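You operate a simulated robot arm through the tools that you are given. There is no shell and no other tool.

You are at the controls of a simulated robot arm. One attempt, no reset.

## Task
Put things in order on the top of the desk. At the end: the teal tin from the top of the desk is on the teal coaster; the beige three-ring cedar block stands where the teal tin stood; the purple pod (marked "COCOA") from the top of the desk stands where the beige three-ring cedar block stood; one of the jars from the top of the desk is on the cream saucer on the top of the desk; whatever was shut is shut again. Leave all else as you found it, and nothing knocked over. Set down upright: tin.

Only the result counts: the job must be done as asked and must still hold three seconds after the hand-in. Knocking over, shifting, dropping, spilling or breaking anything else fails it.

## Robot
A 7-joint arm with a two-finger parallel gripper, fixed in place. Base frame: the origin is on the floor under the middle of its stand, x ahead of it, y to its left, z up; the work surface is at about z = 0.74. Readings come in m, degrees, newtons and seconds.
With the tool pointing down near the work surface it reaches from about 0.3 to 0.68 m from the base axis. Its first joint turns from -66.0 to 66.0 degrees. Payload 1.57 kg.
The tool frame sits at the grasp point between the pads (the TCP): z along the fingers, y along the line on which they close. The tips reach 0.03 m beyond it. Largest opening 0.11 m; finger width 0.024, thickness 0.012; the body of the gripper, 0.048 by 0.112 m, starts 0.078 m behind the TCP.
Orientation is that of the tool frame in the base frame, as [roll, pitch, yaw] about the fixed x, y, z axes, in that order (R = Rz(yaw) Ry(pitch) Rx(roll)). With the fingers straight down and closing along the base's y, the tool's x points along the base's -x, its y along +y and its z along -z.

## Interface
- The arm moves only by the tool send_rows. Its argument "targets" is a list of rows, each a list of 7 numbers: the shift along the base's x, y, z in mm, then the turn, a rotation vector about the base's x, y, z in degrees, then the gripper command, from -1 (fully open) to 1 (shut), values between in proportion. In form: [[x, y, z, ax, ay, az, gripper], ...]. A call has 1 to 20 rows; each row shifts and turns the commanded pose from where the row before left it. A row lasts 0.2 s, in which the tool goes at most 0.05 m and 8.6 degrees; a call with a longer step from one row to the next is refused whole, and so is a gripper value outside its range. Where a pose cannot be reached the arm comes as near as it can. A force on the tool above 40 N (or 10 N above the force at the start of the call, whichever is more), or a blocked arm, ends the call early, and 0.2 s more pass. The fingers move at their own pace (about 0.108 m/s each) and stop on an object; they squeeze with about 43 N. The grip force told is the motor's: it shows also when the fingers shut on nothing. Time passes only in rows, and 0.2 s behind the last, so rows that do not move let the fingers close. The reply holds the time, the measured pose of the TCP, the force on the tool along the base axes, the opening and the grip force, in the units named above and with some noise, with the torque about the TCP (base axes, N m) and any sound that the robot's microphone picked up.
- Cameras (640 x 400 px; columns grow to the right, rows downward): "scene" is fixed at [0.1526, -0.3909, 1.3881]; the picture's right is [0.85, -0.52, 0.00], its down [-0.37, -0.60, -0.71] and it looks along [0.37, 0.60, -0.71] (base axes); focal length 324 px, centre (320, 200). "wrist" rides on the gripper at [0.07, 0.016, -0.141] in the tool frame; the picture's right is [-0.23, 0.97, 0.00], its down [-0.86, -0.20, -0.48] and it looks along [-0.47, -0.11, 0.88] (tool axes); focal length 222 px, centre (320, 200). There is no depth. A picture from a camera that has moved, and an enlarged one, comes with that camera's place and axes in the base frame and with its lens.
- camera(camera): a new picture of that camera. It takes no simulated time.
- inspect(camera, box): a new picture of the part [left, top, right, bottom] of that camera's present view, enlarged. It takes no simulated time.
- hand_in(): hands the job in; it is judged then, once.

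Places have to be worked out from the pictures, the camera data and where the tool is seen. Open the gripper and draw the arm clear of the work before you hand the job in, unless the task says otherwise.

The tools are called as a command line: name --pt "numbers of a row" for each row, then --argument value for the rest, lists and objects as JSON in quotes. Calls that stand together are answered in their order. send_rows: Moves the arm, as the interface text tells. Its arguments: {"type":"object","properties":{"targets":{"type":"array"}},"required":["targets"]} The other tools are called the same way: camera (camera) takes a picture; inspect (camera, box) takes an enlarged picture of a part of a camera's view; hand_in () hands the job in.

At the start:

```text
time_s: 0.0
tcp_pos: [0.434, -0.0461, 1.092]
ee_rot: [180.0, 0.0, -180.0]
force: [-0.8, 0.3, 1.2]
wrist_torque: [0.01, -0.01, -0.01]
gripper_width: 0.11
gripper_force: 0.0
```

scene: 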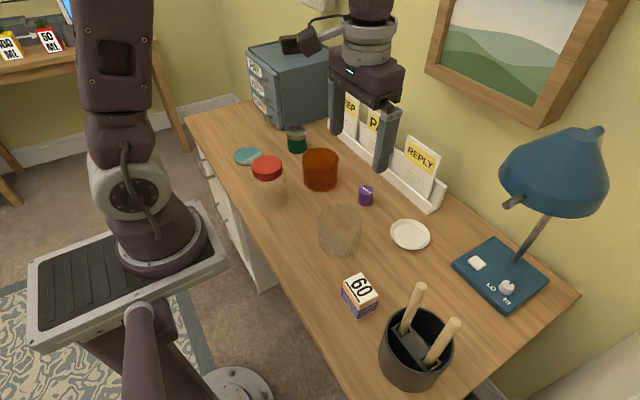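
wrist: 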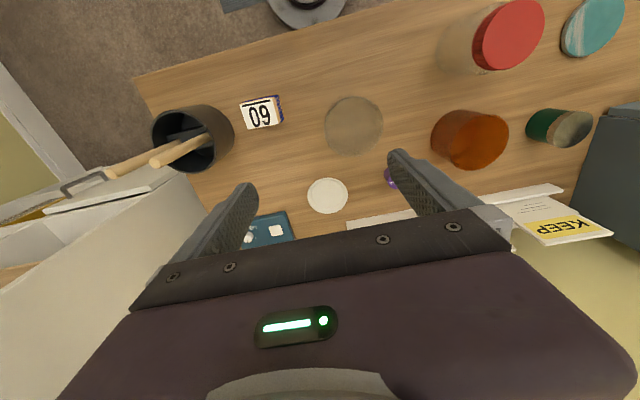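

I'll start by looking closely at the scene to identify the tin, cedar block, pod, jars, saucer and coaster.

inspect --camera "scene" --box '[220, 100, 380, 220]'

inspect --camera "scene" --box '[300, 180, 460, 340]'

inspect --camera "wrist" --box '[300, 0, 640, 220]'

inspect --camera "scene" --box '[0, 0, 160, 100]'

```text
3.33 times, centred on (300, 160) of scene
camera zoom: at [0.1526, -0.3909, 1.3881], right [0.85, -0.52, 0.0], down [-0.37, -0.6, -0.71], along [0.37, 0.6, -0.71], focal length 1080 px, centre (387, 333)
```

zoom: 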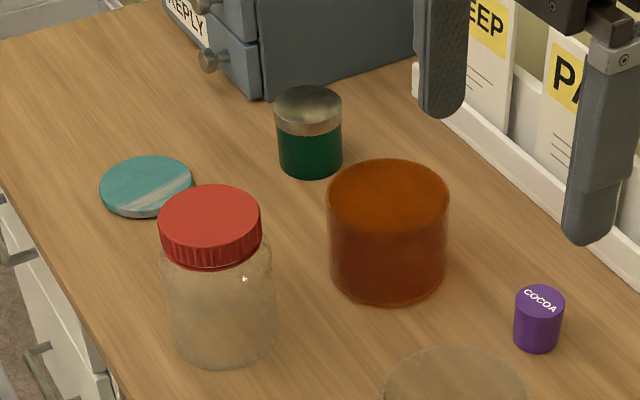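

```text
2.50 times, centred on (380, 260) of scene
camera zoom: at [0.1526, -0.3909, 1.3881], right [0.85, -0.52, 0.0], down [-0.37, -0.6, -0.71], along [0.37, 0.6, -0.71], focal length 810 px, centre (170, 50)
```

zoom: 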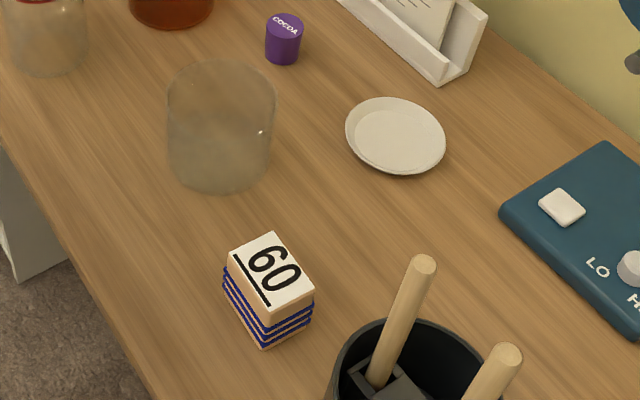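

```text
1.82 times, centred on (470, 110) of wrist
camera zoom: at [0.3656, -0.0292, 1.2342], right [0.23, 0.97, 0.0], down [0.86, -0.2, 0.48], along [0.47, -0.11, -0.88], focal length 404 px, centre (47, 364)
```

zoom: 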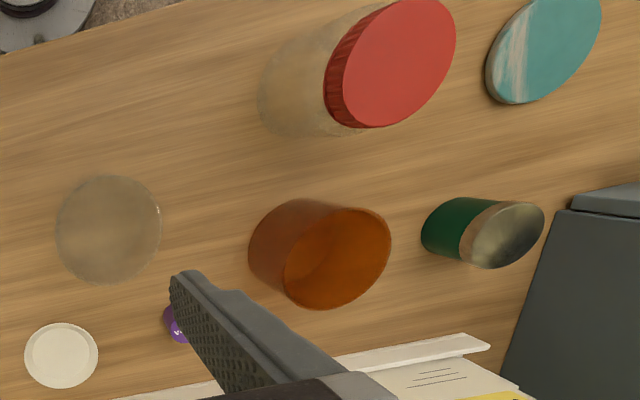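

```text
4.00 times, centred on (80, 50) of scene
camera zoom: at [0.1526, -0.3909, 1.3881], right [0.85, -0.52, 0.0], down [-0.37, -0.6, -0.71], along [0.37, 0.6, -0.71], focal length 1296 px, centre (1280, 800)
```

zoom: 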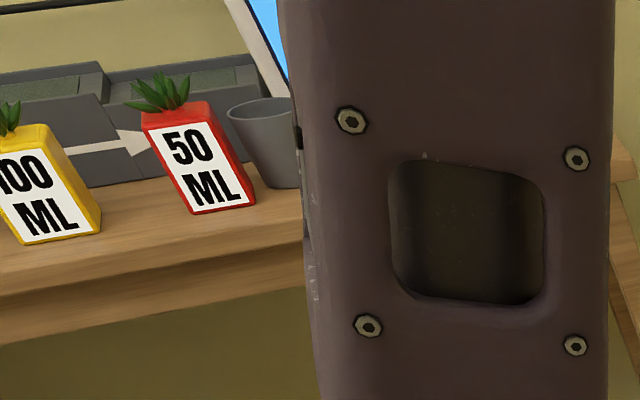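

The objects need a closer count (rings on the block, colour of the tin, which jars are lidded). I'll zoom in further.

inspect --camera "scene" --box '[330, 265, 394, 325]'

inspect --camera "scene" --box '[275, 115, 325, 165]'

inspect --camera "scene" --box '[290, 180, 390, 270]'

inspect --camera "scene" --box '[230, 30, 350, 140]'

inspect --camera "scene" --box '[360, 260, 480, 400]'

inspect --camera "scene" --box '[180, 110, 290, 290]'

```text
6.67 times, centred on (362, 295) of scene
camera zoom: at [0.1526, -0.3909, 1.3881], right [0.85, -0.52, 0.0], down [-0.37, -0.6, -0.71], along [0.37, 0.6, -0.71], focal length 2161 px, centre (40, -433)
```

zoom: 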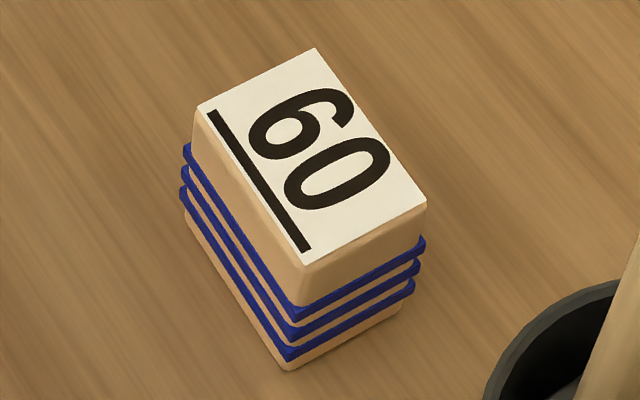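

```text
8.00 times, centred on (300, 140) of scene
camera zoom: at [0.1526, -0.3909, 1.3881], right [0.85, -0.52, 0.0], down [-0.37, -0.6, -0.71], along [0.37, 0.6, -0.71], focal length 2593 px, centre (480, 680)
```

zoom: 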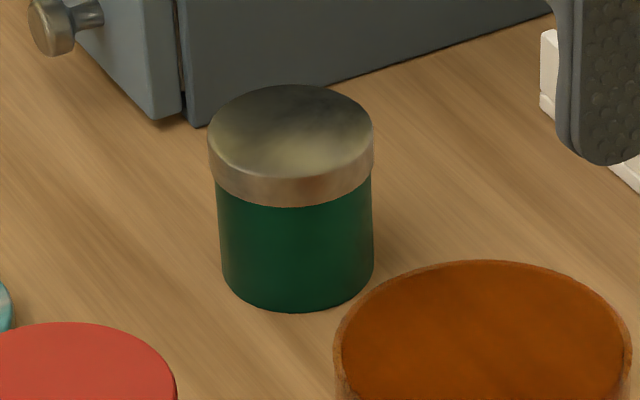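

```text
4.44 times, centred on (340, 225) of scene
camera zoom: at [0.1526, -0.3909, 1.3881], right [0.85, -0.52, 0.0], down [-0.37, -0.6, -0.71], along [0.37, 0.6, -0.71], focal length 1441 px, centre (231, 89)
```

zoom: 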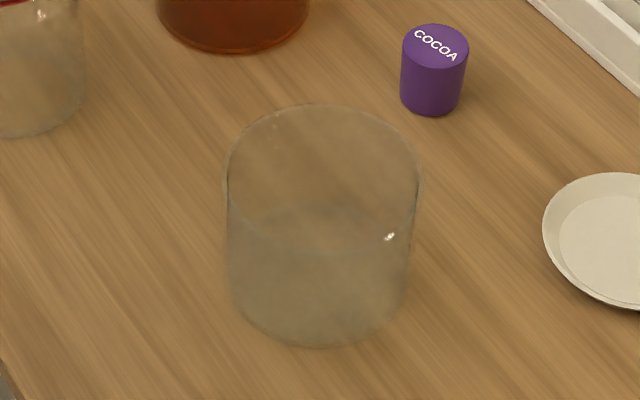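

```text
3.64 times, centred on (290, 85) of scene
camera zoom: at [0.1526, -0.3909, 1.3881], right [0.85, -0.52, 0.0], down [-0.37, -0.6, -0.71], along [0.37, 0.6, -0.71], focal length 1179 px, centre (429, 618)
```

zoom: 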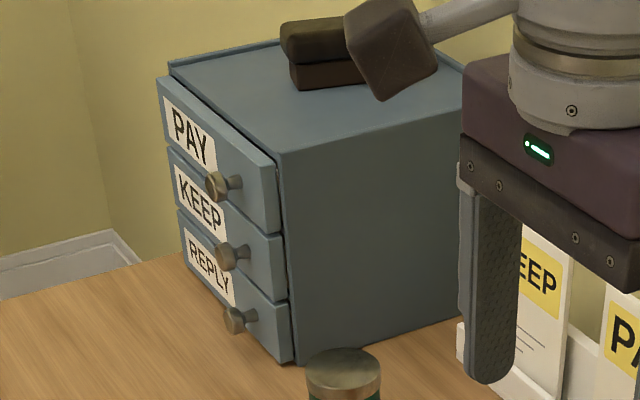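

```text
2.86 times, centred on (420, 330) of scene
camera zoom: at [0.1526, -0.3909, 1.3881], right [0.85, -0.52, 0.0], down [-0.37, -0.6, -0.71], along [0.37, 0.6, -0.71], focal length 926 px, centre (34, -171)
```

zoom: 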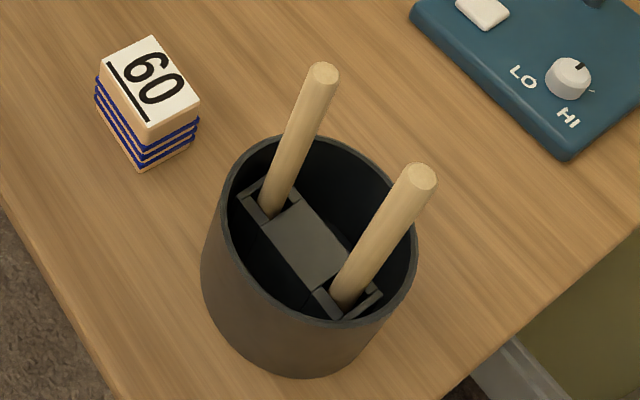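

```text
2.22 times, centred on (235, 200) of scene
camera zoom: at [0.1526, -0.3909, 1.3881], right [0.85, -0.52, 0.0], down [-0.37, -0.6, -0.71], along [0.37, 0.6, -0.71], focal length 720 px, centre (509, 200)
```

zoom: 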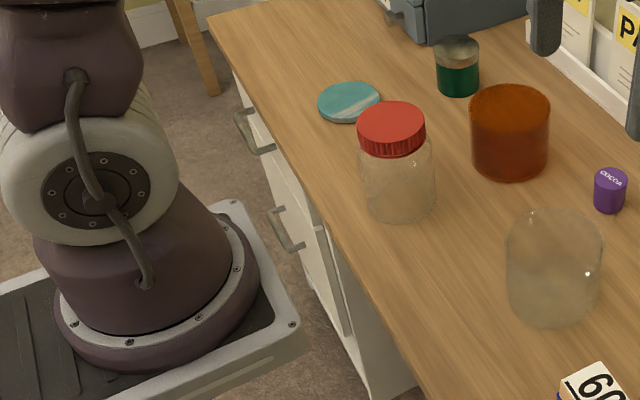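

The "60" block has three blue rings, so it is the beige cedar block at about (0.396, -0.149). I judge the others as follows:
- Green/teal tin: (0.556, 0.414)
- Coaster: (0.395, 0.450)
- COCOA pod: (0.595, 0.090)
- Red-lid jar: (0.375, 0.237)
- Saucer: (0.619, -0.067)

I'll move the open gripper high above the tin first and look from there.

send_rows --pt "10 38 -6 0 0 0 -1" --pt "10 38 -6 0 0 0 -1" --pt "10 38 -6 0 0 0 -1" --pt "10 38 -6 0 0 0 -1" --pt "10 38 -6 0 0 0 -1" --pt "10 38 -6 0 0 0 -1" --pt "10 38 -6 0 0 0 -1" --pt "10 38 -6 0 0 0 -1" --pt "10 38 -6 0 0 0 -1" --pt "10 38 -6 0 0 0 -1" --pt "10 38 -6 0 0 0 -1" --pt "10 38 -6 0 0 0 -1" --pt "0 0 0 0 0 0 -1"

camera --camera "scene"

camera --camera "wrist"

```text
time_s: 2.8
tcp_pos: [0.5369, 0.3759, 1.0222]
ee_rot: [-179.6, -0.3, -180.0]
force: [-0.8, -0.6, -0.8]
wrist_torque: [0.01, 0.0, 0.03]
gripper_width: 0.1103
gripper_force: 0.0
out of reach, approached as far as the arm can: row 12
```

```text
taken
```

scene: 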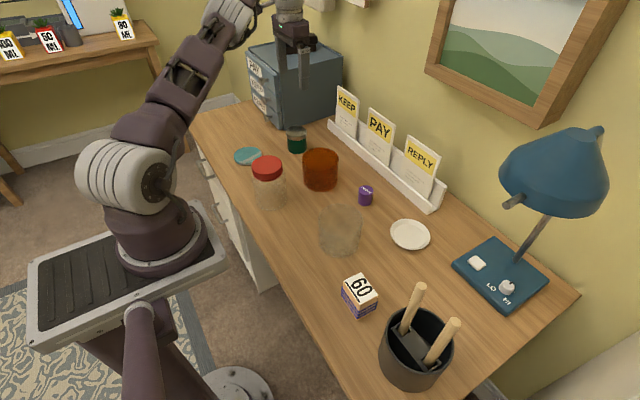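

```text
taken
camera wrist: at [0.4693, 0.3947, 1.1633], right [0.23, 0.97, -0.01], down [0.86, -0.2, 0.48], along [0.46, -0.11, -0.88], focal length 222 px, centre (320, 200)
```

wrist: 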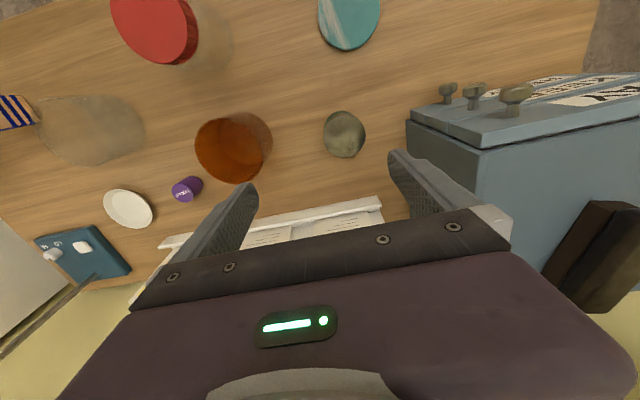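

The arm stopped at r≈0.655 at this height, so the far pose is at the limit. I'll lower to about z=0.90 here, since reach may improve lower down, then step toward the tin.

send_rows --pt "0 0 -40 0 0 0 -1" --pt "0 0 -40 0 0 0 -1" --pt "0 0 -35 0 0 0 -1" --pt "0 0 0 0 0 0 -1"

camera --camera "wrist"

```text
time_s: 3.8
tcp_pos: [0.5392, 0.3755, 0.9058]
ee_rot: [180.0, -0.1, -179.9]
force: [-0.1, 0.3, 0.0]
wrist_torque: [0.01, 0.01, -0.01]
gripper_width: 0.11
gripper_force: 0.0
```

```text
taken
camera wrist: at [0.4693, 0.3934, 1.0476], right [0.23, 0.97, 0.0], down [0.86, -0.2, 0.48], along [0.47, -0.11, -0.88], focal length 222 px, centre (320, 200)
```

wrist: 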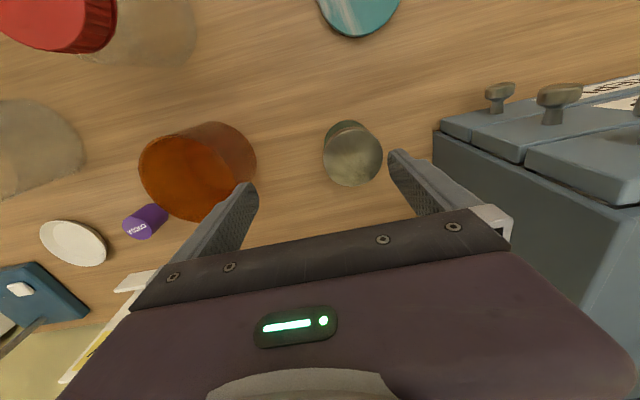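

Lowering worked. I'll zoom in on the tin from here to refine its position.

inspect --camera "wrist" --box '[290, 90, 430, 220]'

```text
3.08 times, centred on (360, 155) of wrist
camera zoom: at [0.4693, 0.3934, 1.0476], right [0.23, 0.97, 0.0], down [0.86, -0.2, 0.48], along [0.47, -0.11, -0.88], focal length 684 px, centre (197, 338)
```

zoom: 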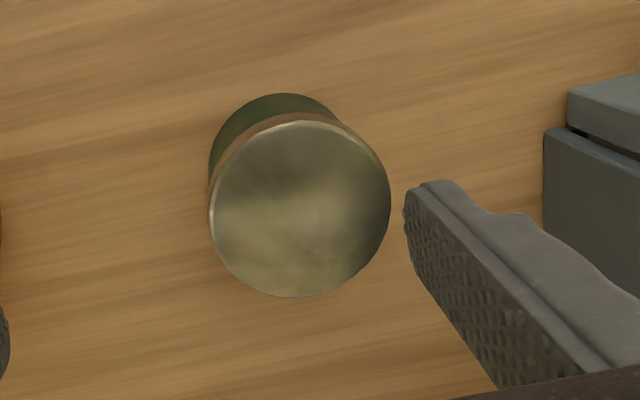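

The lid centre works out at (0.557, 0.4125), which matches the scene estimate. I'll step over to it at this height and check whether the arm reaches.

send_rows --pt "9 18 -13 0 0 0 -1" --pt "9 19 -13 0 0 0 -1" --pt "0 0 0 0 0 0 -1"

camera --camera "wrist"

```text
time_s: 4.6
tcp_pos: [0.5412, 0.3954, 0.8875]
ee_rot: [180.0, -0.1, 179.9]
force: [0.7, -0.2, -0.4]
wrist_torque: [0.0, 0.01, 0.0]
gripper_width: 0.1101
gripper_force: 0.0
out of reach, approached as far as the arm can: row 1, 2
```

```text
taken
camera wrist: at [0.4713, 0.4123, 1.0293], right [0.23, 0.97, 0.0], down [0.86, -0.2, 0.48], along [0.47, -0.11, -0.88], focal length 222 px, centre (320, 200)
```

wrist: 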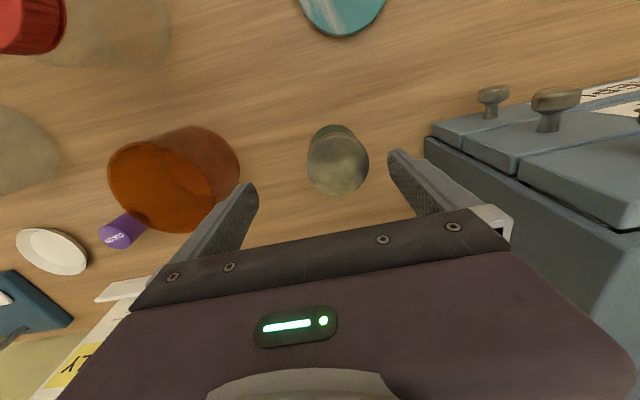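

The arm falls short here (r≈0.670, and the tin is at r≈0.693). I'll turn the hand so the fingers close tangentially, then tilt it a little outward about the closing axis. That gains reach while still gripping the tin squarely. I back off a bit first.

send_rows --pt "-12 -10 4 0 0 0 -1" --pt "-12 -10 4 0 0 7.3 -1" --pt "0 0 0 0 0 7.3 -1" --pt "0 0 0 0 0 7.3 -1" --pt "0 0 0 0 0 7.3 -1" --pt "0 0 0 0 0 7.3 -1" --pt "0 0 0 3.57 -4.82 0 -1" --pt "0 0 0 3.57 -4.82 0 -1" --pt "0 0 0 0 0 0 -1"

camera --camera "wrist"

camera --camera "scene"

```text
time_s: 6.6
tcp_pos: [0.5185, 0.3747, 0.8953]
ee_rot: [180.0, 12.1, -143.4]
force: [0.6, 0.6, -0.6]
wrist_torque: [0.02, -0.03, 0.03]
gripper_width: 0.1101
gripper_force: 0.0
```

```text
taken
camera wrist: at [0.4307, 0.3312, 1.0193], right [-0.4, 0.91, 0.05], down [0.71, 0.28, 0.65], along [0.58, 0.29, -0.76], focal length 222 px, centre (320, 200)
```

wrist: 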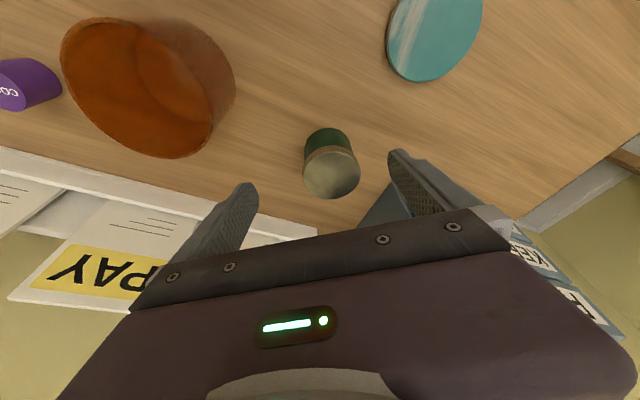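

```text
taken
```

scene: 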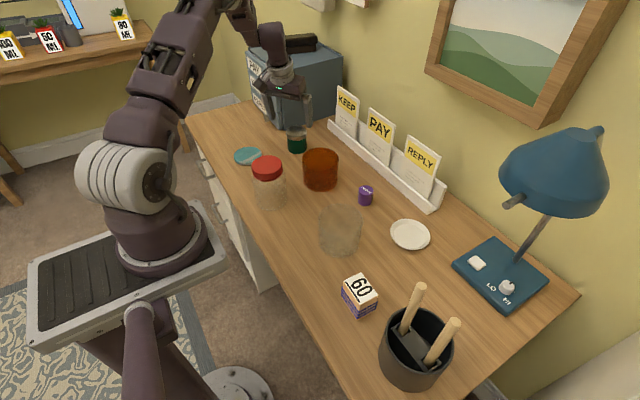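

The tilt of 12° held. Now I'll move over the tin centre at z≈0.86 and check alignment before going down.

send_rows --pt "19 19 -17 0 0 0 -1" --pt "19 19 -18 0 0 0 -1" --pt "0 0 0 0 0 0 -1"

camera --camera "wrist"

inspect --camera "scene" --box '[230, 60, 350, 180]'

```text
time_s: 7.4
tcp_pos: [0.5573, 0.4138, 0.8606]
ee_rot: [-180.0, 12.1, -143.6]
force: [-0.7, 0.0, -0.7]
wrist_torque: [-0.03, 0.01, -0.01]
gripper_width: 0.11
gripper_force: 0.1
```

```text
taken
camera wrist: at [0.4693, 0.3701, 0.9844], right [-0.4, 0.91, 0.05], down [0.71, 0.28, 0.65], along [0.58, 0.29, -0.76], focal length 222 px, centre (320, 200)
```

wrist: 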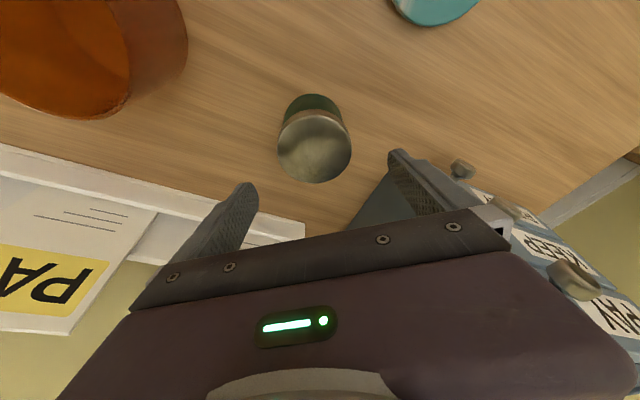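

```text
3.33 times, centred on (290, 120) of scene
camera zoom: at [0.1526, -0.3909, 1.3881], right [0.85, -0.52, 0.0], down [-0.37, -0.6, -0.71], along [0.37, 0.6, -0.71], focal length 1080 px, centre (420, 467)
```

zoom: 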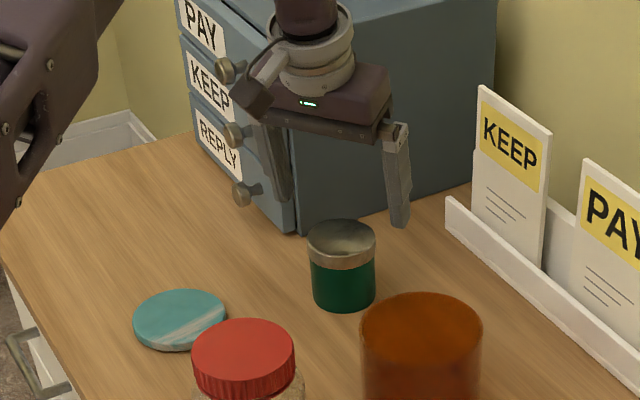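

The hand is over the tin and centred between the fingers. I'll descend to z≈0.778, with the tips just above the desk, and check before closing.

send_rows --pt "-1 -1 -28 0 0 0 -1" --pt "-1 -1 -28 0 0 0 -1" --pt "0 0 -26 0 0 0 -1" --pt "0 0 0 0 0 0 -1"

camera --camera "wrist"

inspect --camera "scene" --box '[230, 60, 350, 180]'

```text
time_s: 8.4
tcp_pos: [0.5558, 0.4104, 0.7784]
ee_rot: [-179.9, 12.1, -143.4]
force: [0.2, -0.5, -0.2]
wrist_torque: [0.01, -0.03, -0.02]
gripper_width: 0.11
gripper_force: 0.1
```

```text
taken
camera wrist: at [0.4678, 0.367, 0.902], right [-0.4, 0.91, 0.05], down [0.71, 0.28, 0.65], along [0.58, 0.29, -0.76], focal length 222 px, centre (320, 200)
```

wrist: 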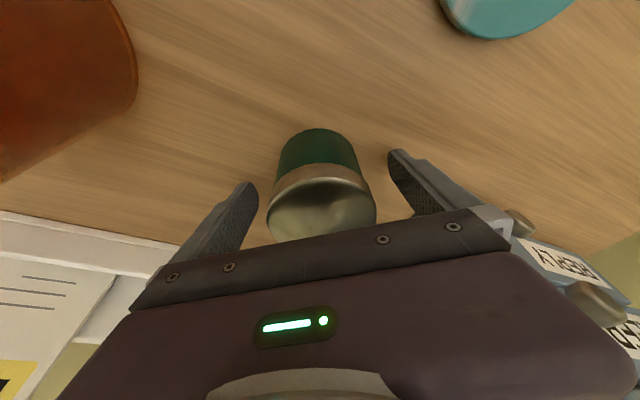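

```text
3.33 times, centred on (290, 120) of scene
camera zoom: at [0.1526, -0.3909, 1.3881], right [0.85, -0.52, 0.0], down [-0.37, -0.6, -0.71], along [0.37, 0.6, -0.71], focal length 1080 px, centre (420, 467)
```

zoom: 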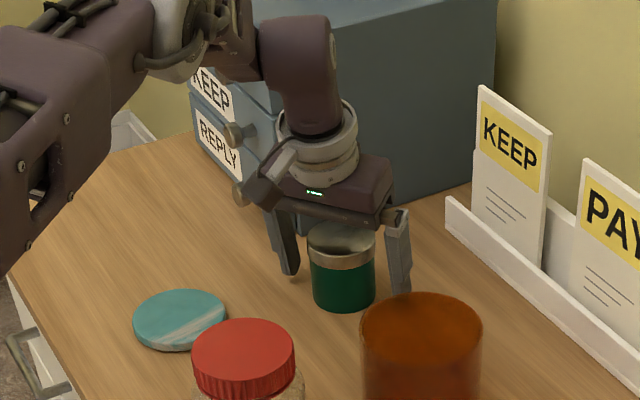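

The tin sits centred between the fingers with clearance on both sides. Closing the gripper now.

send_rows --pt "0 0 0 0 0 0 0" --pt "0 0 0 0 0 0 1" --pt "0 0 0 0 0 0 1" --pt "0 0 0 0 0 0 1"

camera --camera "wrist"

```text
time_s: 9.4
tcp_pos: [0.555, 0.411, 0.7782]
ee_rot: [-180.0, 12.0, -143.4]
force: [-0.4, 1.0, 0.6]
wrist_torque: [0.02, -0.03, 0.01]
gripper_width: 0.0645
gripper_force: 43.1
```

```text
taken
camera wrist: at [0.4677, 0.367, 0.9021], right [-0.4, 0.91, 0.05], down [0.71, 0.28, 0.65], along [0.58, 0.29, -0.76], focal length 222 px, centre (320, 200)
```

wrist: 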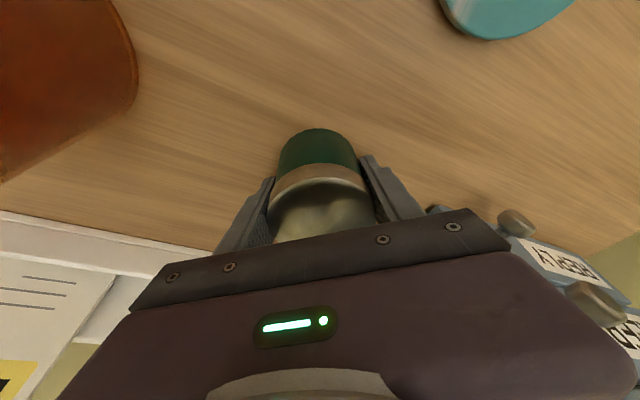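

Gripped at 64.5 mm with 43 N. I'll lift a little and check that the whole tin comes up and not just the lid.

send_rows --pt "0 0 10 0 0 0 1" --pt "0 0 20 0 0 0 1" --pt "0 0 20 0 0 0 1" --pt "0 0 0 0 0 0 1"

inspect --camera "scene" --box '[230, 60, 350, 180]'

camera --camera "wrist"

```text
time_s: 10.4
tcp_pos: [0.5565, 0.4088, 0.8292]
ee_rot: [-180.0, 12.0, -143.5]
force: [0.8, 0.7, -0.7]
wrist_torque: [0.01, 0.03, 0.0]
gripper_width: 0.0647
gripper_force: 42.8
```

```text
3.33 times, centred on (290, 120) of scene
camera zoom: at [0.1526, -0.3909, 1.3881], right [0.85, -0.52, 0.0], down [-0.37, -0.6, -0.71], along [0.37, 0.6, -0.71], focal length 1080 px, centre (420, 467)
```

zoom: 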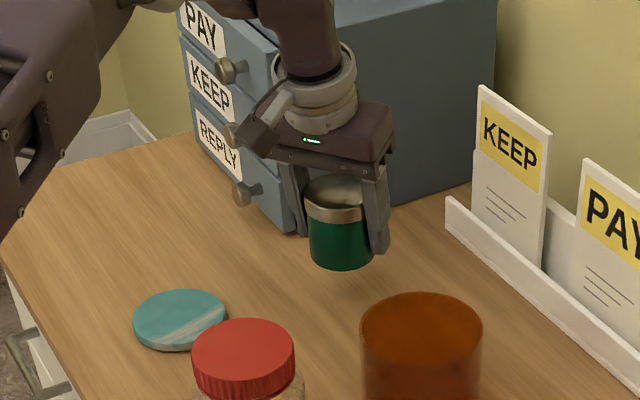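

```text
taken
camera wrist: at [0.4683, 0.3659, 0.9528], right [-0.4, 0.91, 0.05], down [0.71, 0.28, 0.65], along [0.58, 0.29, -0.76], focal length 222 px, centre (320, 200)
```

wrist: 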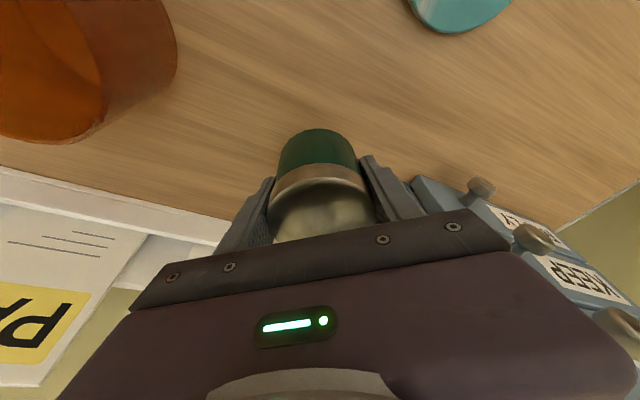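

The whole tin is up and level. I'll carry it across at a safe height to just above the coaster at about (0.3955, 0.4515), then look.

send_rows --pt "0 0 40 0 0 0 1" --pt "-32 8 10 0 0 0 1" --pt "-32 8 0 0 0 0 1" --pt "-32 8 0 0 0 0 1" --pt "-32 8 0 0 0 0 1" --pt "-32 8 0 0 0 0 1" --pt "0 0 0 0 0 0 1"

camera --camera "wrist"

inspect --camera "scene" --box '[190, 80, 310, 200]'

```text
time_s: 12.0
tcp_pos: [0.3938, 0.4497, 0.8789]
ee_rot: [-179.9, 12.0, -143.5]
force: [0.2, 0.4, -2.0]
wrist_torque: [0.05, -0.03, 0.0]
gripper_width: 0.0648
gripper_force: 42.9
```

```text
taken
camera wrist: at [0.3061, 0.4064, 1.0022], right [-0.4, 0.91, 0.05], down [0.71, 0.28, 0.65], along [0.58, 0.29, -0.76], focal length 222 px, centre (320, 200)
```

wrist: 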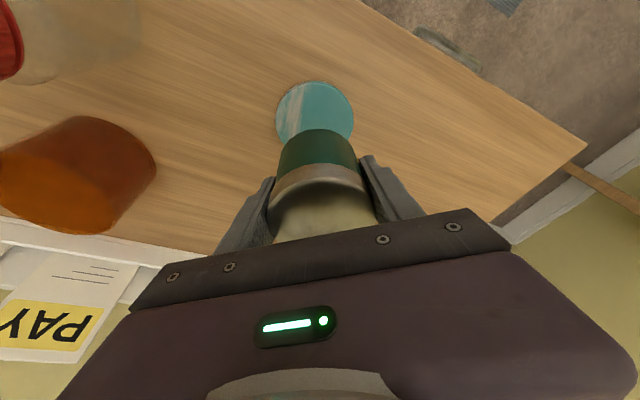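

```text
3.33 times, centred on (250, 140) of scene
camera zoom: at [0.1526, -0.3908, 1.3881], right [0.85, -0.52, 0.0], down [-0.37, -0.6, -0.71], along [0.37, 0.6, -0.71], focal length 1080 px, centre (553, 400)
```

zoom: 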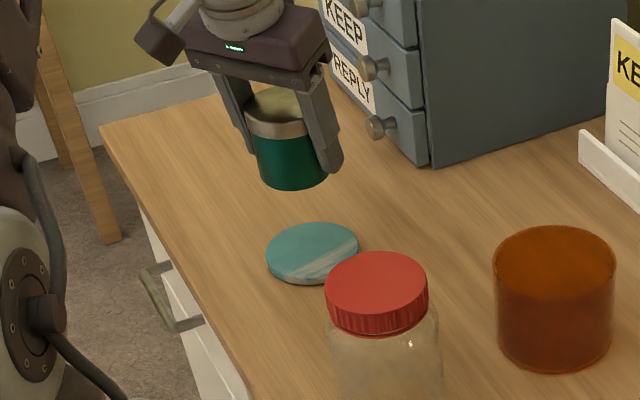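

I'll zoom in on the coaster from the wrist view to fix its centre before lowering.

inspect --camera "wrist" --box '[250, 60, 390, 220]'

inspect --camera "scene" --box '[220, 130, 290, 180]'

```text
2.50 times, centred on (320, 140) of wrist
camera zoom: at [0.3061, 0.4064, 1.0022], right [-0.4, 0.91, 0.05], down [0.71, 0.28, 0.65], along [0.58, 0.29, -0.76], focal length 555 px, centre (320, 350)
```

zoom: 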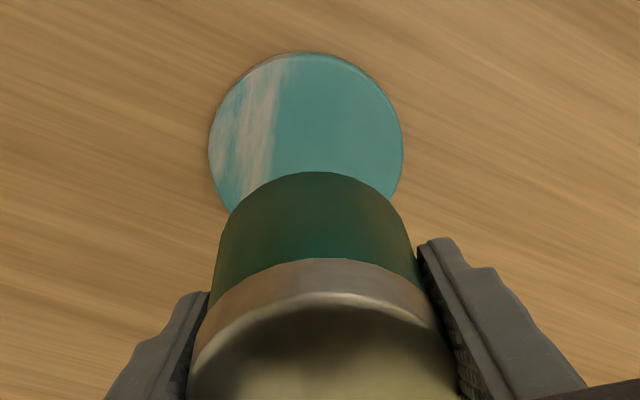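

```text
8.00 times, centred on (255, 155) of scene
camera zoom: at [0.1526, -0.3908, 1.3881], right [0.85, -0.52, 0.0], down [-0.37, -0.6, -0.71], along [0.37, 0.6, -0.71], focal length 2593 px, centre (840, 560)
```

zoom: 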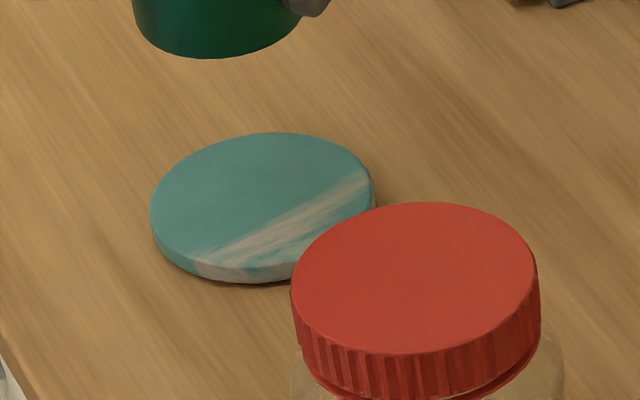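

Both views agree the tin is within a couple of mm of centred over the coaster. I'll lower it to just above the coaster top, at about z=0.749.

send_rows --pt "-1 0 -28 0 0 0 1" --pt "0 0 -28 0 0 0 1" --pt "0 0 -25 0 0 0 1" --pt "0 0 0 0 0 0 1"

inspect --camera "scene" --box '[220, 110, 300, 180]'

camera --camera "wrist"

```text
time_s: 13.0
tcp_pos: [0.3948, 0.4518, 0.7969]
ee_rot: [-180.0, 12.0, -143.5]
force: [-0.9, 0.7, -2.1]
wrist_torque: [-0.03, -0.01, -0.02]
gripper_width: 0.0646
gripper_force: 43.3
```

```text
5.71 times, centred on (260, 145) of scene
camera zoom: at [0.1526, -0.3908, 1.3881], right [0.85, -0.52, 0.0], down [-0.37, -0.6, -0.71], along [0.37, 0.6, -0.71], focal length 1852 px, centre (663, 514)
```

zoom: 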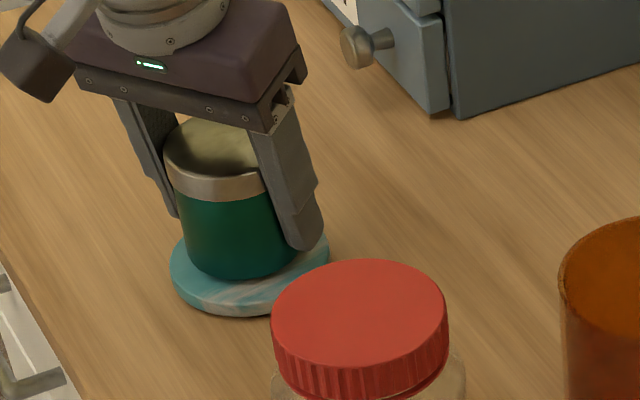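

```text
taken
camera wrist: at [0.3066, 0.4079, 0.9205], right [-0.4, 0.91, 0.05], down [0.71, 0.28, 0.65], along [0.58, 0.29, -0.76], focal length 222 px, centre (320, 200)
```

wrist: 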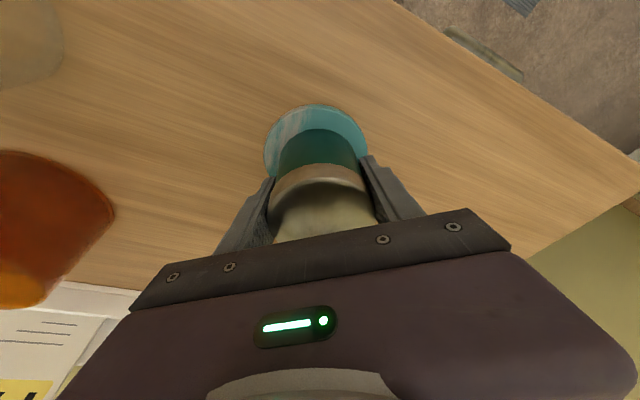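

The tin is over the coaster but about 3 mm off to one side. I'll nudge it (+2, -3 mm) and lower in small steps while watching the force.

send_rows --pt "2 -3 -2 0 0 0 1" --pt "0 0 -3 0 0 0 1" --pt "0 0 -2 0 0 0 1" --pt "0 0 0 0 0 0 1"

inspect --camera "scene" --box '[220, 110, 300, 180]'

```text
time_s: 14.0
tcp_pos: [0.3961, 0.4484, 0.7907]
ee_rot: [180.0, 11.9, -143.5]
force: [-1.0, -4.1, 12.0]
wrist_torque: [-0.22, 0.02, 0.0]
gripper_width: 0.0645
gripper_force: 43.4
```

```text
5.71 times, centred on (260, 145) of scene
camera zoom: at [0.1524, -0.3911, 1.3881], right [0.85, -0.52, 0.0], down [-0.37, -0.6, -0.71], along [0.37, 0.6, -0.71], focal length 1852 px, centre (663, 514)
```

zoom: 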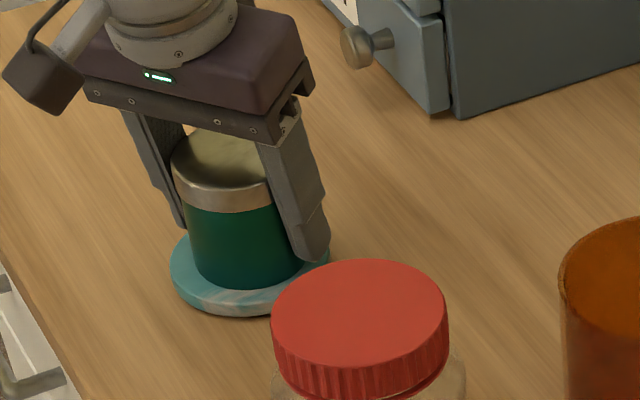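

The force jumped to +12 N, so the tin is resting on the coaster. I'll release by opening gradually.

send_rows --pt "0 0 0 0 0 0 -0.25" --pt "0 0 0 0 0 0 -0.5" --pt "0 0 0 0 0 0 -1" --pt "0 0 0 0 0 0 -1"

inspect --camera "scene" --box '[220, 110, 300, 180]'

camera --camera "wrist"

```text
time_s: 15.0
tcp_pos: [0.3963, 0.4465, 0.7908]
ee_rot: [-180.0, 12.0, -143.6]
force: [0.0, 0.1, 0.0]
wrist_torque: [-0.02, 0.0, 0.0]
gripper_width: 0.1102
gripper_force: 0.2
```

```text
5.71 times, centred on (260, 145) of scene
camera zoom: at [0.1526, -0.3909, 1.3881], right [0.85, -0.52, 0.0], down [-0.37, -0.6, -0.71], along [0.37, 0.6, -0.71], focal length 1852 px, centre (663, 514)
```

zoom: 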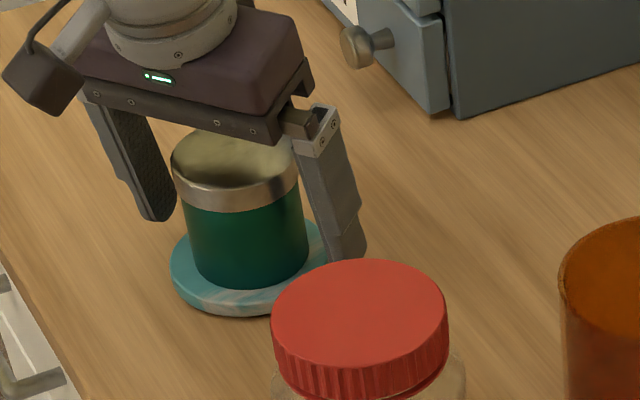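

```text
taken
camera wrist: at [0.3081, 0.4043, 0.9145], right [-0.4, 0.91, 0.05], down [0.71, 0.28, 0.65], along [0.58, 0.29, -0.76], focal length 222 px, centre (320, 200)
```

wrist: 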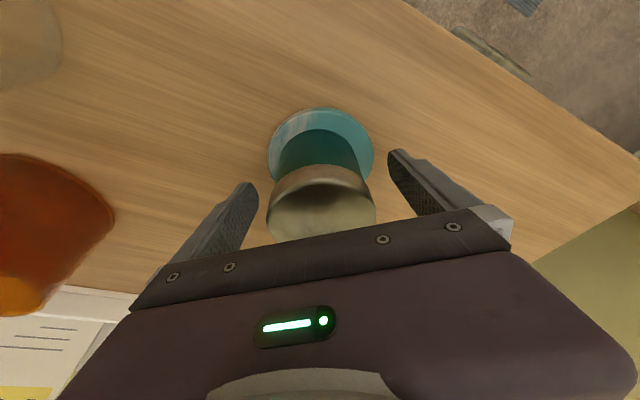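

The tin is standing upright in the middle of the teal coaster. I'll rise straight up, traverse over to the block at (0.396, -0.149), and turn the hand back square to its faces.

send_rows --pt "0 0 20 0 0 0 -1" --pt "0 0 40 0 0 0 -1" --pt "0 0 45 0 0 0 -1" --pt "0 0 45 0 0 0 -1" --pt "3 -46 10 0 0 -6.3 -1" --pt "3 -46 0 0 0 -6.3 -1" --pt "3 -46 0 0 0 -6.3 -1" --pt "3 -46 0 0 0 -6.3 -1" --pt "3 -46 0 0 0 -6.3 -1" --pt "3 -46 0 0 0 -6.3 -1" --pt "-3 -46 0 0 0 0 -1" --pt "-3 -46 0 0 0 0 -1" --pt "-3 -46 0 0 0 0 -1" --pt "-3 -46 0 0 0 0 -1" --pt "-3 -46 0 0 0 0 -1" --pt "-3 -46 0 0 0 0 -1" --pt "0 -43 0 0 0 0 -1" --pt "0 0 0 0 0 0 -1"

camera --camera "wrist"

camera --camera "scene"

```text
time_s: 18.8
tcp_pos: [0.3949, -0.1448, 0.9516]
ee_rot: [180.0, 12.0, 178.9]
force: [-0.9, 0.2, 0.0]
wrist_torque: [0.01, 0.0, -0.02]
gripper_width: 0.1099
gripper_force: 0.0
```

```text
taken
camera wrist: at [0.2992, -0.1264, 1.0754], right [0.24, 0.97, 0.05], down [0.73, -0.21, 0.65], along [0.64, -0.12, -0.76], focal length 222 px, centre (320, 200)
```

wrist: 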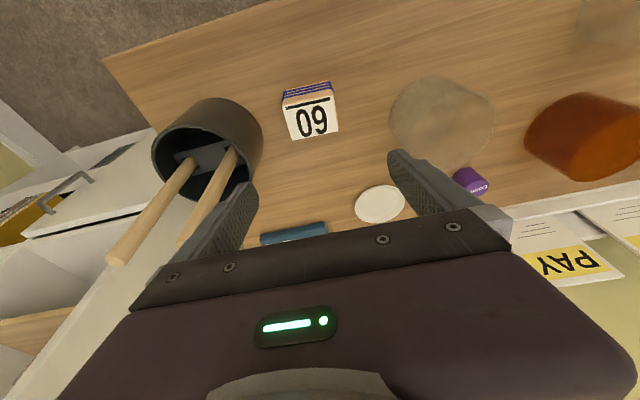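

```text
taken
```

scene: 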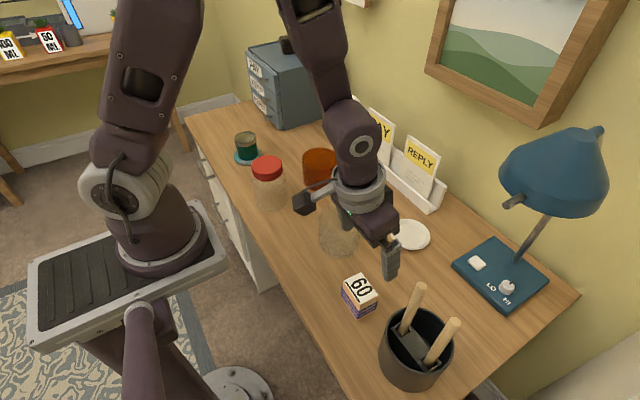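

The arm is over the block area. I'll zoom in to locate the block's top face and its turn precisely, and check the clearance to the tool handles.

inspect --camera "wrist" --box '[260, 60, 360, 160]'

inspect --camera "wrist" --box '[90, 80, 290, 280]'

inspect --camera "scene" --box '[320, 180, 470, 330]'

```text
4.00 times, centred on (310, 110) of wrist
camera zoom: at [0.2992, -0.1264, 1.0754], right [0.24, 0.97, 0.05], down [0.73, -0.21, 0.65], along [0.64, -0.12, -0.76], focal length 888 px, centre (360, 560)
```

zoom: 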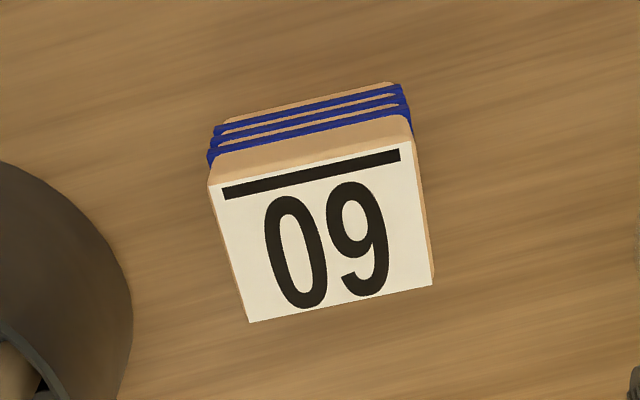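

```text
2.00 times, centred on (190, 180) of wrist
camera zoom: at [0.2992, -0.1264, 1.0754], right [0.24, 0.97, 0.05], down [0.73, -0.21, 0.65], along [0.64, -0.12, -0.76], focal length 444 px, centre (580, 240)
```

zoom: 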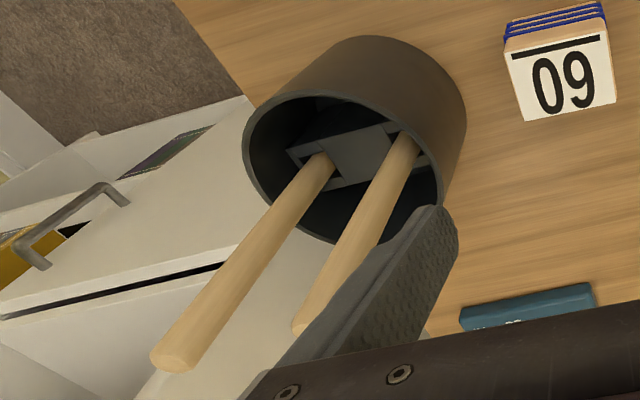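

```text
2.67 times, centred on (395, 255) of scene
camera zoom: at [0.1526, -0.3909, 1.3881], right [0.85, -0.52, 0.0], down [-0.37, -0.6, -0.71], along [0.37, 0.6, -0.71], focal length 864 px, centre (120, 53)
```

zoom: 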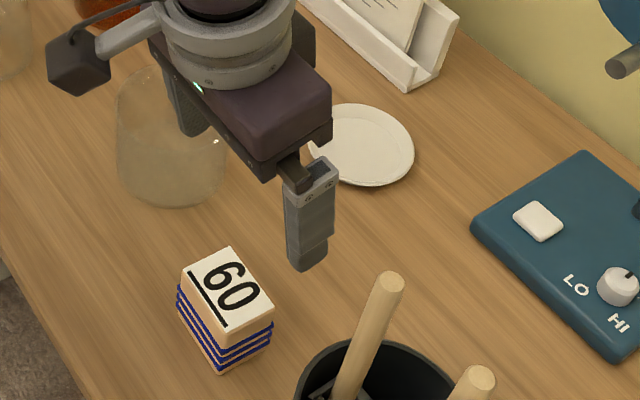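

The block top centre works out at (0.396, -0.1485), turned about -2.6° and 43 × 60 mm. The handles and pot are about 4 cm clear of the fingers. I'll align and go down to just above it.

send_rows --pt "1 -4 0 0 0 -1.5 -0.8" --pt "0 0 -40 0 0 0 -0.8" --pt "0 0 -40 0 0 0 -0.8" --pt "0 0 -20 0 0 0 -0.8" --pt "0 0 0 0 0 0 -0.8"

camera --camera "wrist"

inspect --camera "scene" --box '[320, 200, 470, 350]'

```text
time_s: 20.0
tcp_pos: [0.3994, -0.1534, 0.8503]
ee_rot: [180.0, 12.0, 177.2]
force: [0.6, -0.9, -1.0]
wrist_torque: [-0.03, -0.01, -0.01]
gripper_width: 0.099
gripper_force: 0.0
```

```text
taken
camera wrist: at [0.3021, -0.1302, 0.9749], right [0.27, 0.96, 0.05], down [0.73, -0.23, 0.65], along [0.63, -0.14, -0.76], focal length 222 px, centre (320, 200)
```

wrist: 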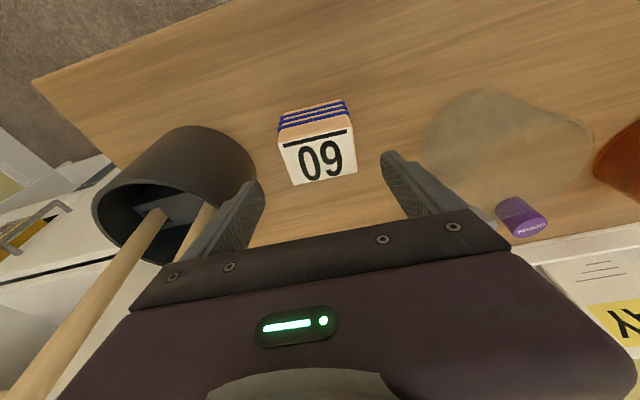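

```text
2.67 times, centred on (395, 275) of scene
camera zoom: at [0.1526, -0.3909, 1.3881], right [0.85, -0.52, 0.0], down [-0.37, -0.6, -0.71], along [0.37, 0.6, -0.71], focal length 864 px, centre (120, 0)
```

zoom: 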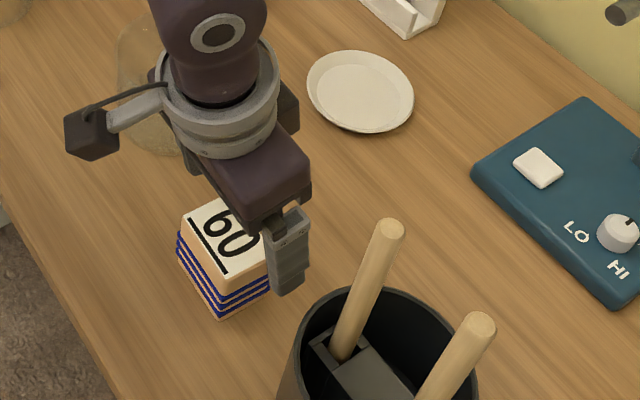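

The block is centred between the fingers to about 2 mm. I'll nudge +2 mm in y and descend to z≈0.780.

send_rows --pt "0 2 -25 0 0 0 -0.8" --pt "0 0 -25 0 0 0 -0.8" --pt "0 0 -20 0 0 0 -0.8" --pt "0 0 0 0 0 0 -0.8"

camera --camera "wrist"

inspect --camera "scene" --box '[320, 220, 440, 340]'

```text
time_s: 21.0
tcp_pos: [0.3975, -0.1502, 0.7784]
ee_rot: [180.0, 12.0, 177.3]
force: [-0.7, 0.6, -0.1]
wrist_torque: [0.0, -0.02, -0.03]
gripper_width: 0.0991
gripper_force: 0.1
```

```text
taken
camera wrist: at [0.3009, -0.1275, 0.9043], right [0.27, 0.96, 0.05], down [0.73, -0.23, 0.65], along [0.63, -0.14, -0.76], focal length 222 px, centre (320, 200)
```

wrist: 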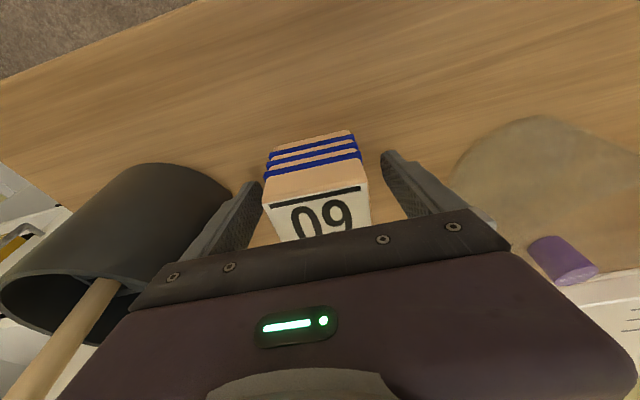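

```text
3.33 times, centred on (380, 280) of scene
camera zoom: at [0.1526, -0.3909, 1.3881], right [0.85, -0.52, 0.0], down [-0.37, -0.6, -0.71], along [0.37, 0.6, -0.71], focal length 1080 px, centre (120, -67)
```

zoom: 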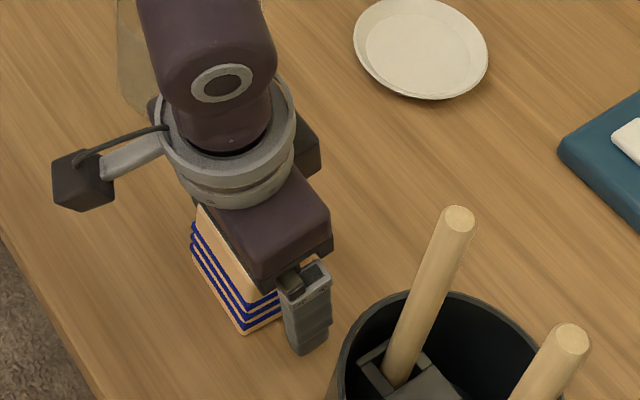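

The fingers straddle the block with clearance on both sides. Closing on it now, then a small lift to check.

send_rows --pt "0 0 0 0 0 0 0" --pt "0 0 0 0 0 0 1" --pt "0 0 0 0 0 0 1" --pt "0 0 0 0 0 0 1"

camera --camera "wrist"

inspect --camera "scene" --box '[320, 220, 440, 340]'

```text
time_s: 22.0
tcp_pos: [0.3974, -0.1504, 0.7802]
ee_rot: [180.0, 12.0, 177.2]
force: [0.6, 0.6, -0.3]
wrist_torque: [0.01, -0.01, 0.0]
gripper_width: 0.0613
gripper_force: 42.7
```

```text
taken
camera wrist: at [0.3008, -0.1275, 0.9045], right [0.27, 0.96, 0.05], down [0.73, -0.23, 0.65], along [0.63, -0.14, -0.76], focal length 222 px, centre (320, 200)
```

wrist: 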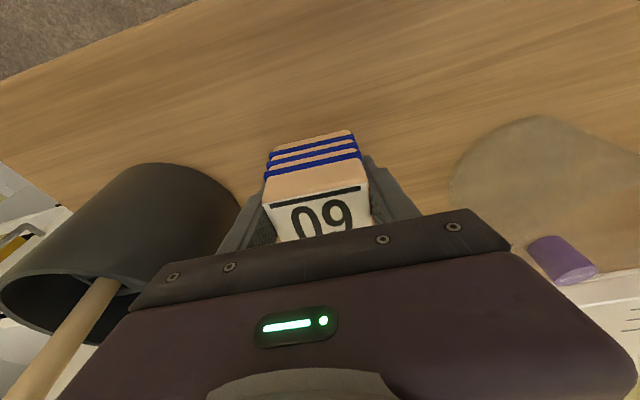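

```text
3.33 times, centred on (380, 280) of scene
camera zoom: at [0.1526, -0.3909, 1.3881], right [0.85, -0.52, 0.0], down [-0.37, -0.6, -0.71], along [0.37, 0.6, -0.71], focal length 1080 px, centre (120, -67)
```

zoom: 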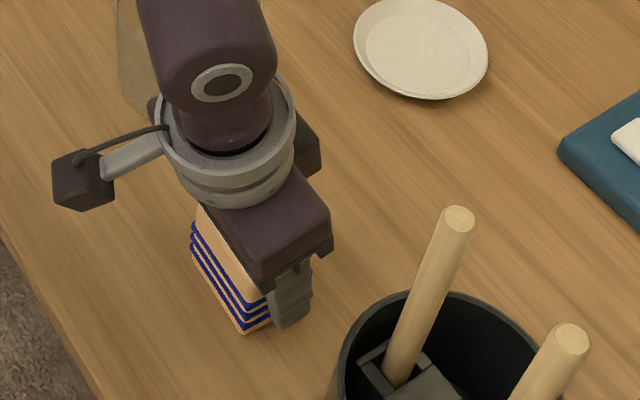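

Gripped at 61 mm. Lifting straight up, clear of the handles, then checking.

send_rows --pt "0 0 15 0 0 0 1" --pt "0 0 35 0 0 0 1" --pt "0 0 40 0 0 0 1" --pt "0 0 40 0 0 0 1" --pt "0 0 40 0 0 0 1" --pt "0 0 0 0 0 0 1"

camera --camera "scene"

camera --camera "wrist"

```text
time_s: 23.4
tcp_pos: [0.3964, -0.1497, 0.9504]
ee_rot: [-180.0, 12.0, 177.3]
force: [-0.6, 0.4, -1.7]
wrist_torque: [-0.02, 0.0, 0.05]
gripper_width: 0.0615
gripper_force: 43.2
```

```text
taken
```

scene: 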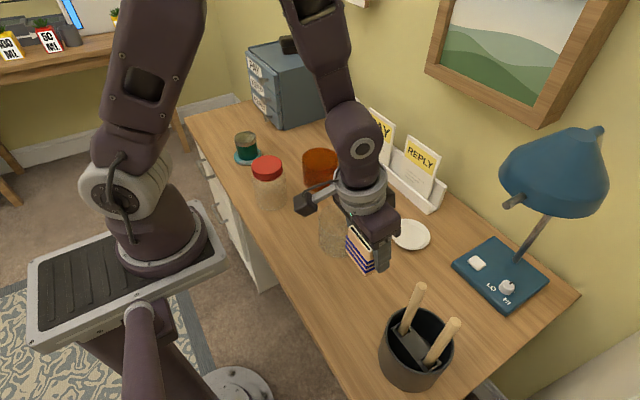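

```text
taken
camera wrist: at [0.3005, -0.1275, 1.074], right [0.27, 0.96, 0.05], down [0.73, -0.23, 0.65], along [0.63, -0.14, -0.76], focal length 222 px, centre (320, 200)
```

wrist: 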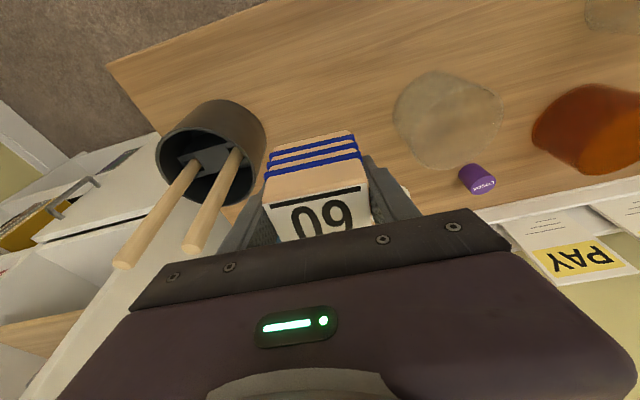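

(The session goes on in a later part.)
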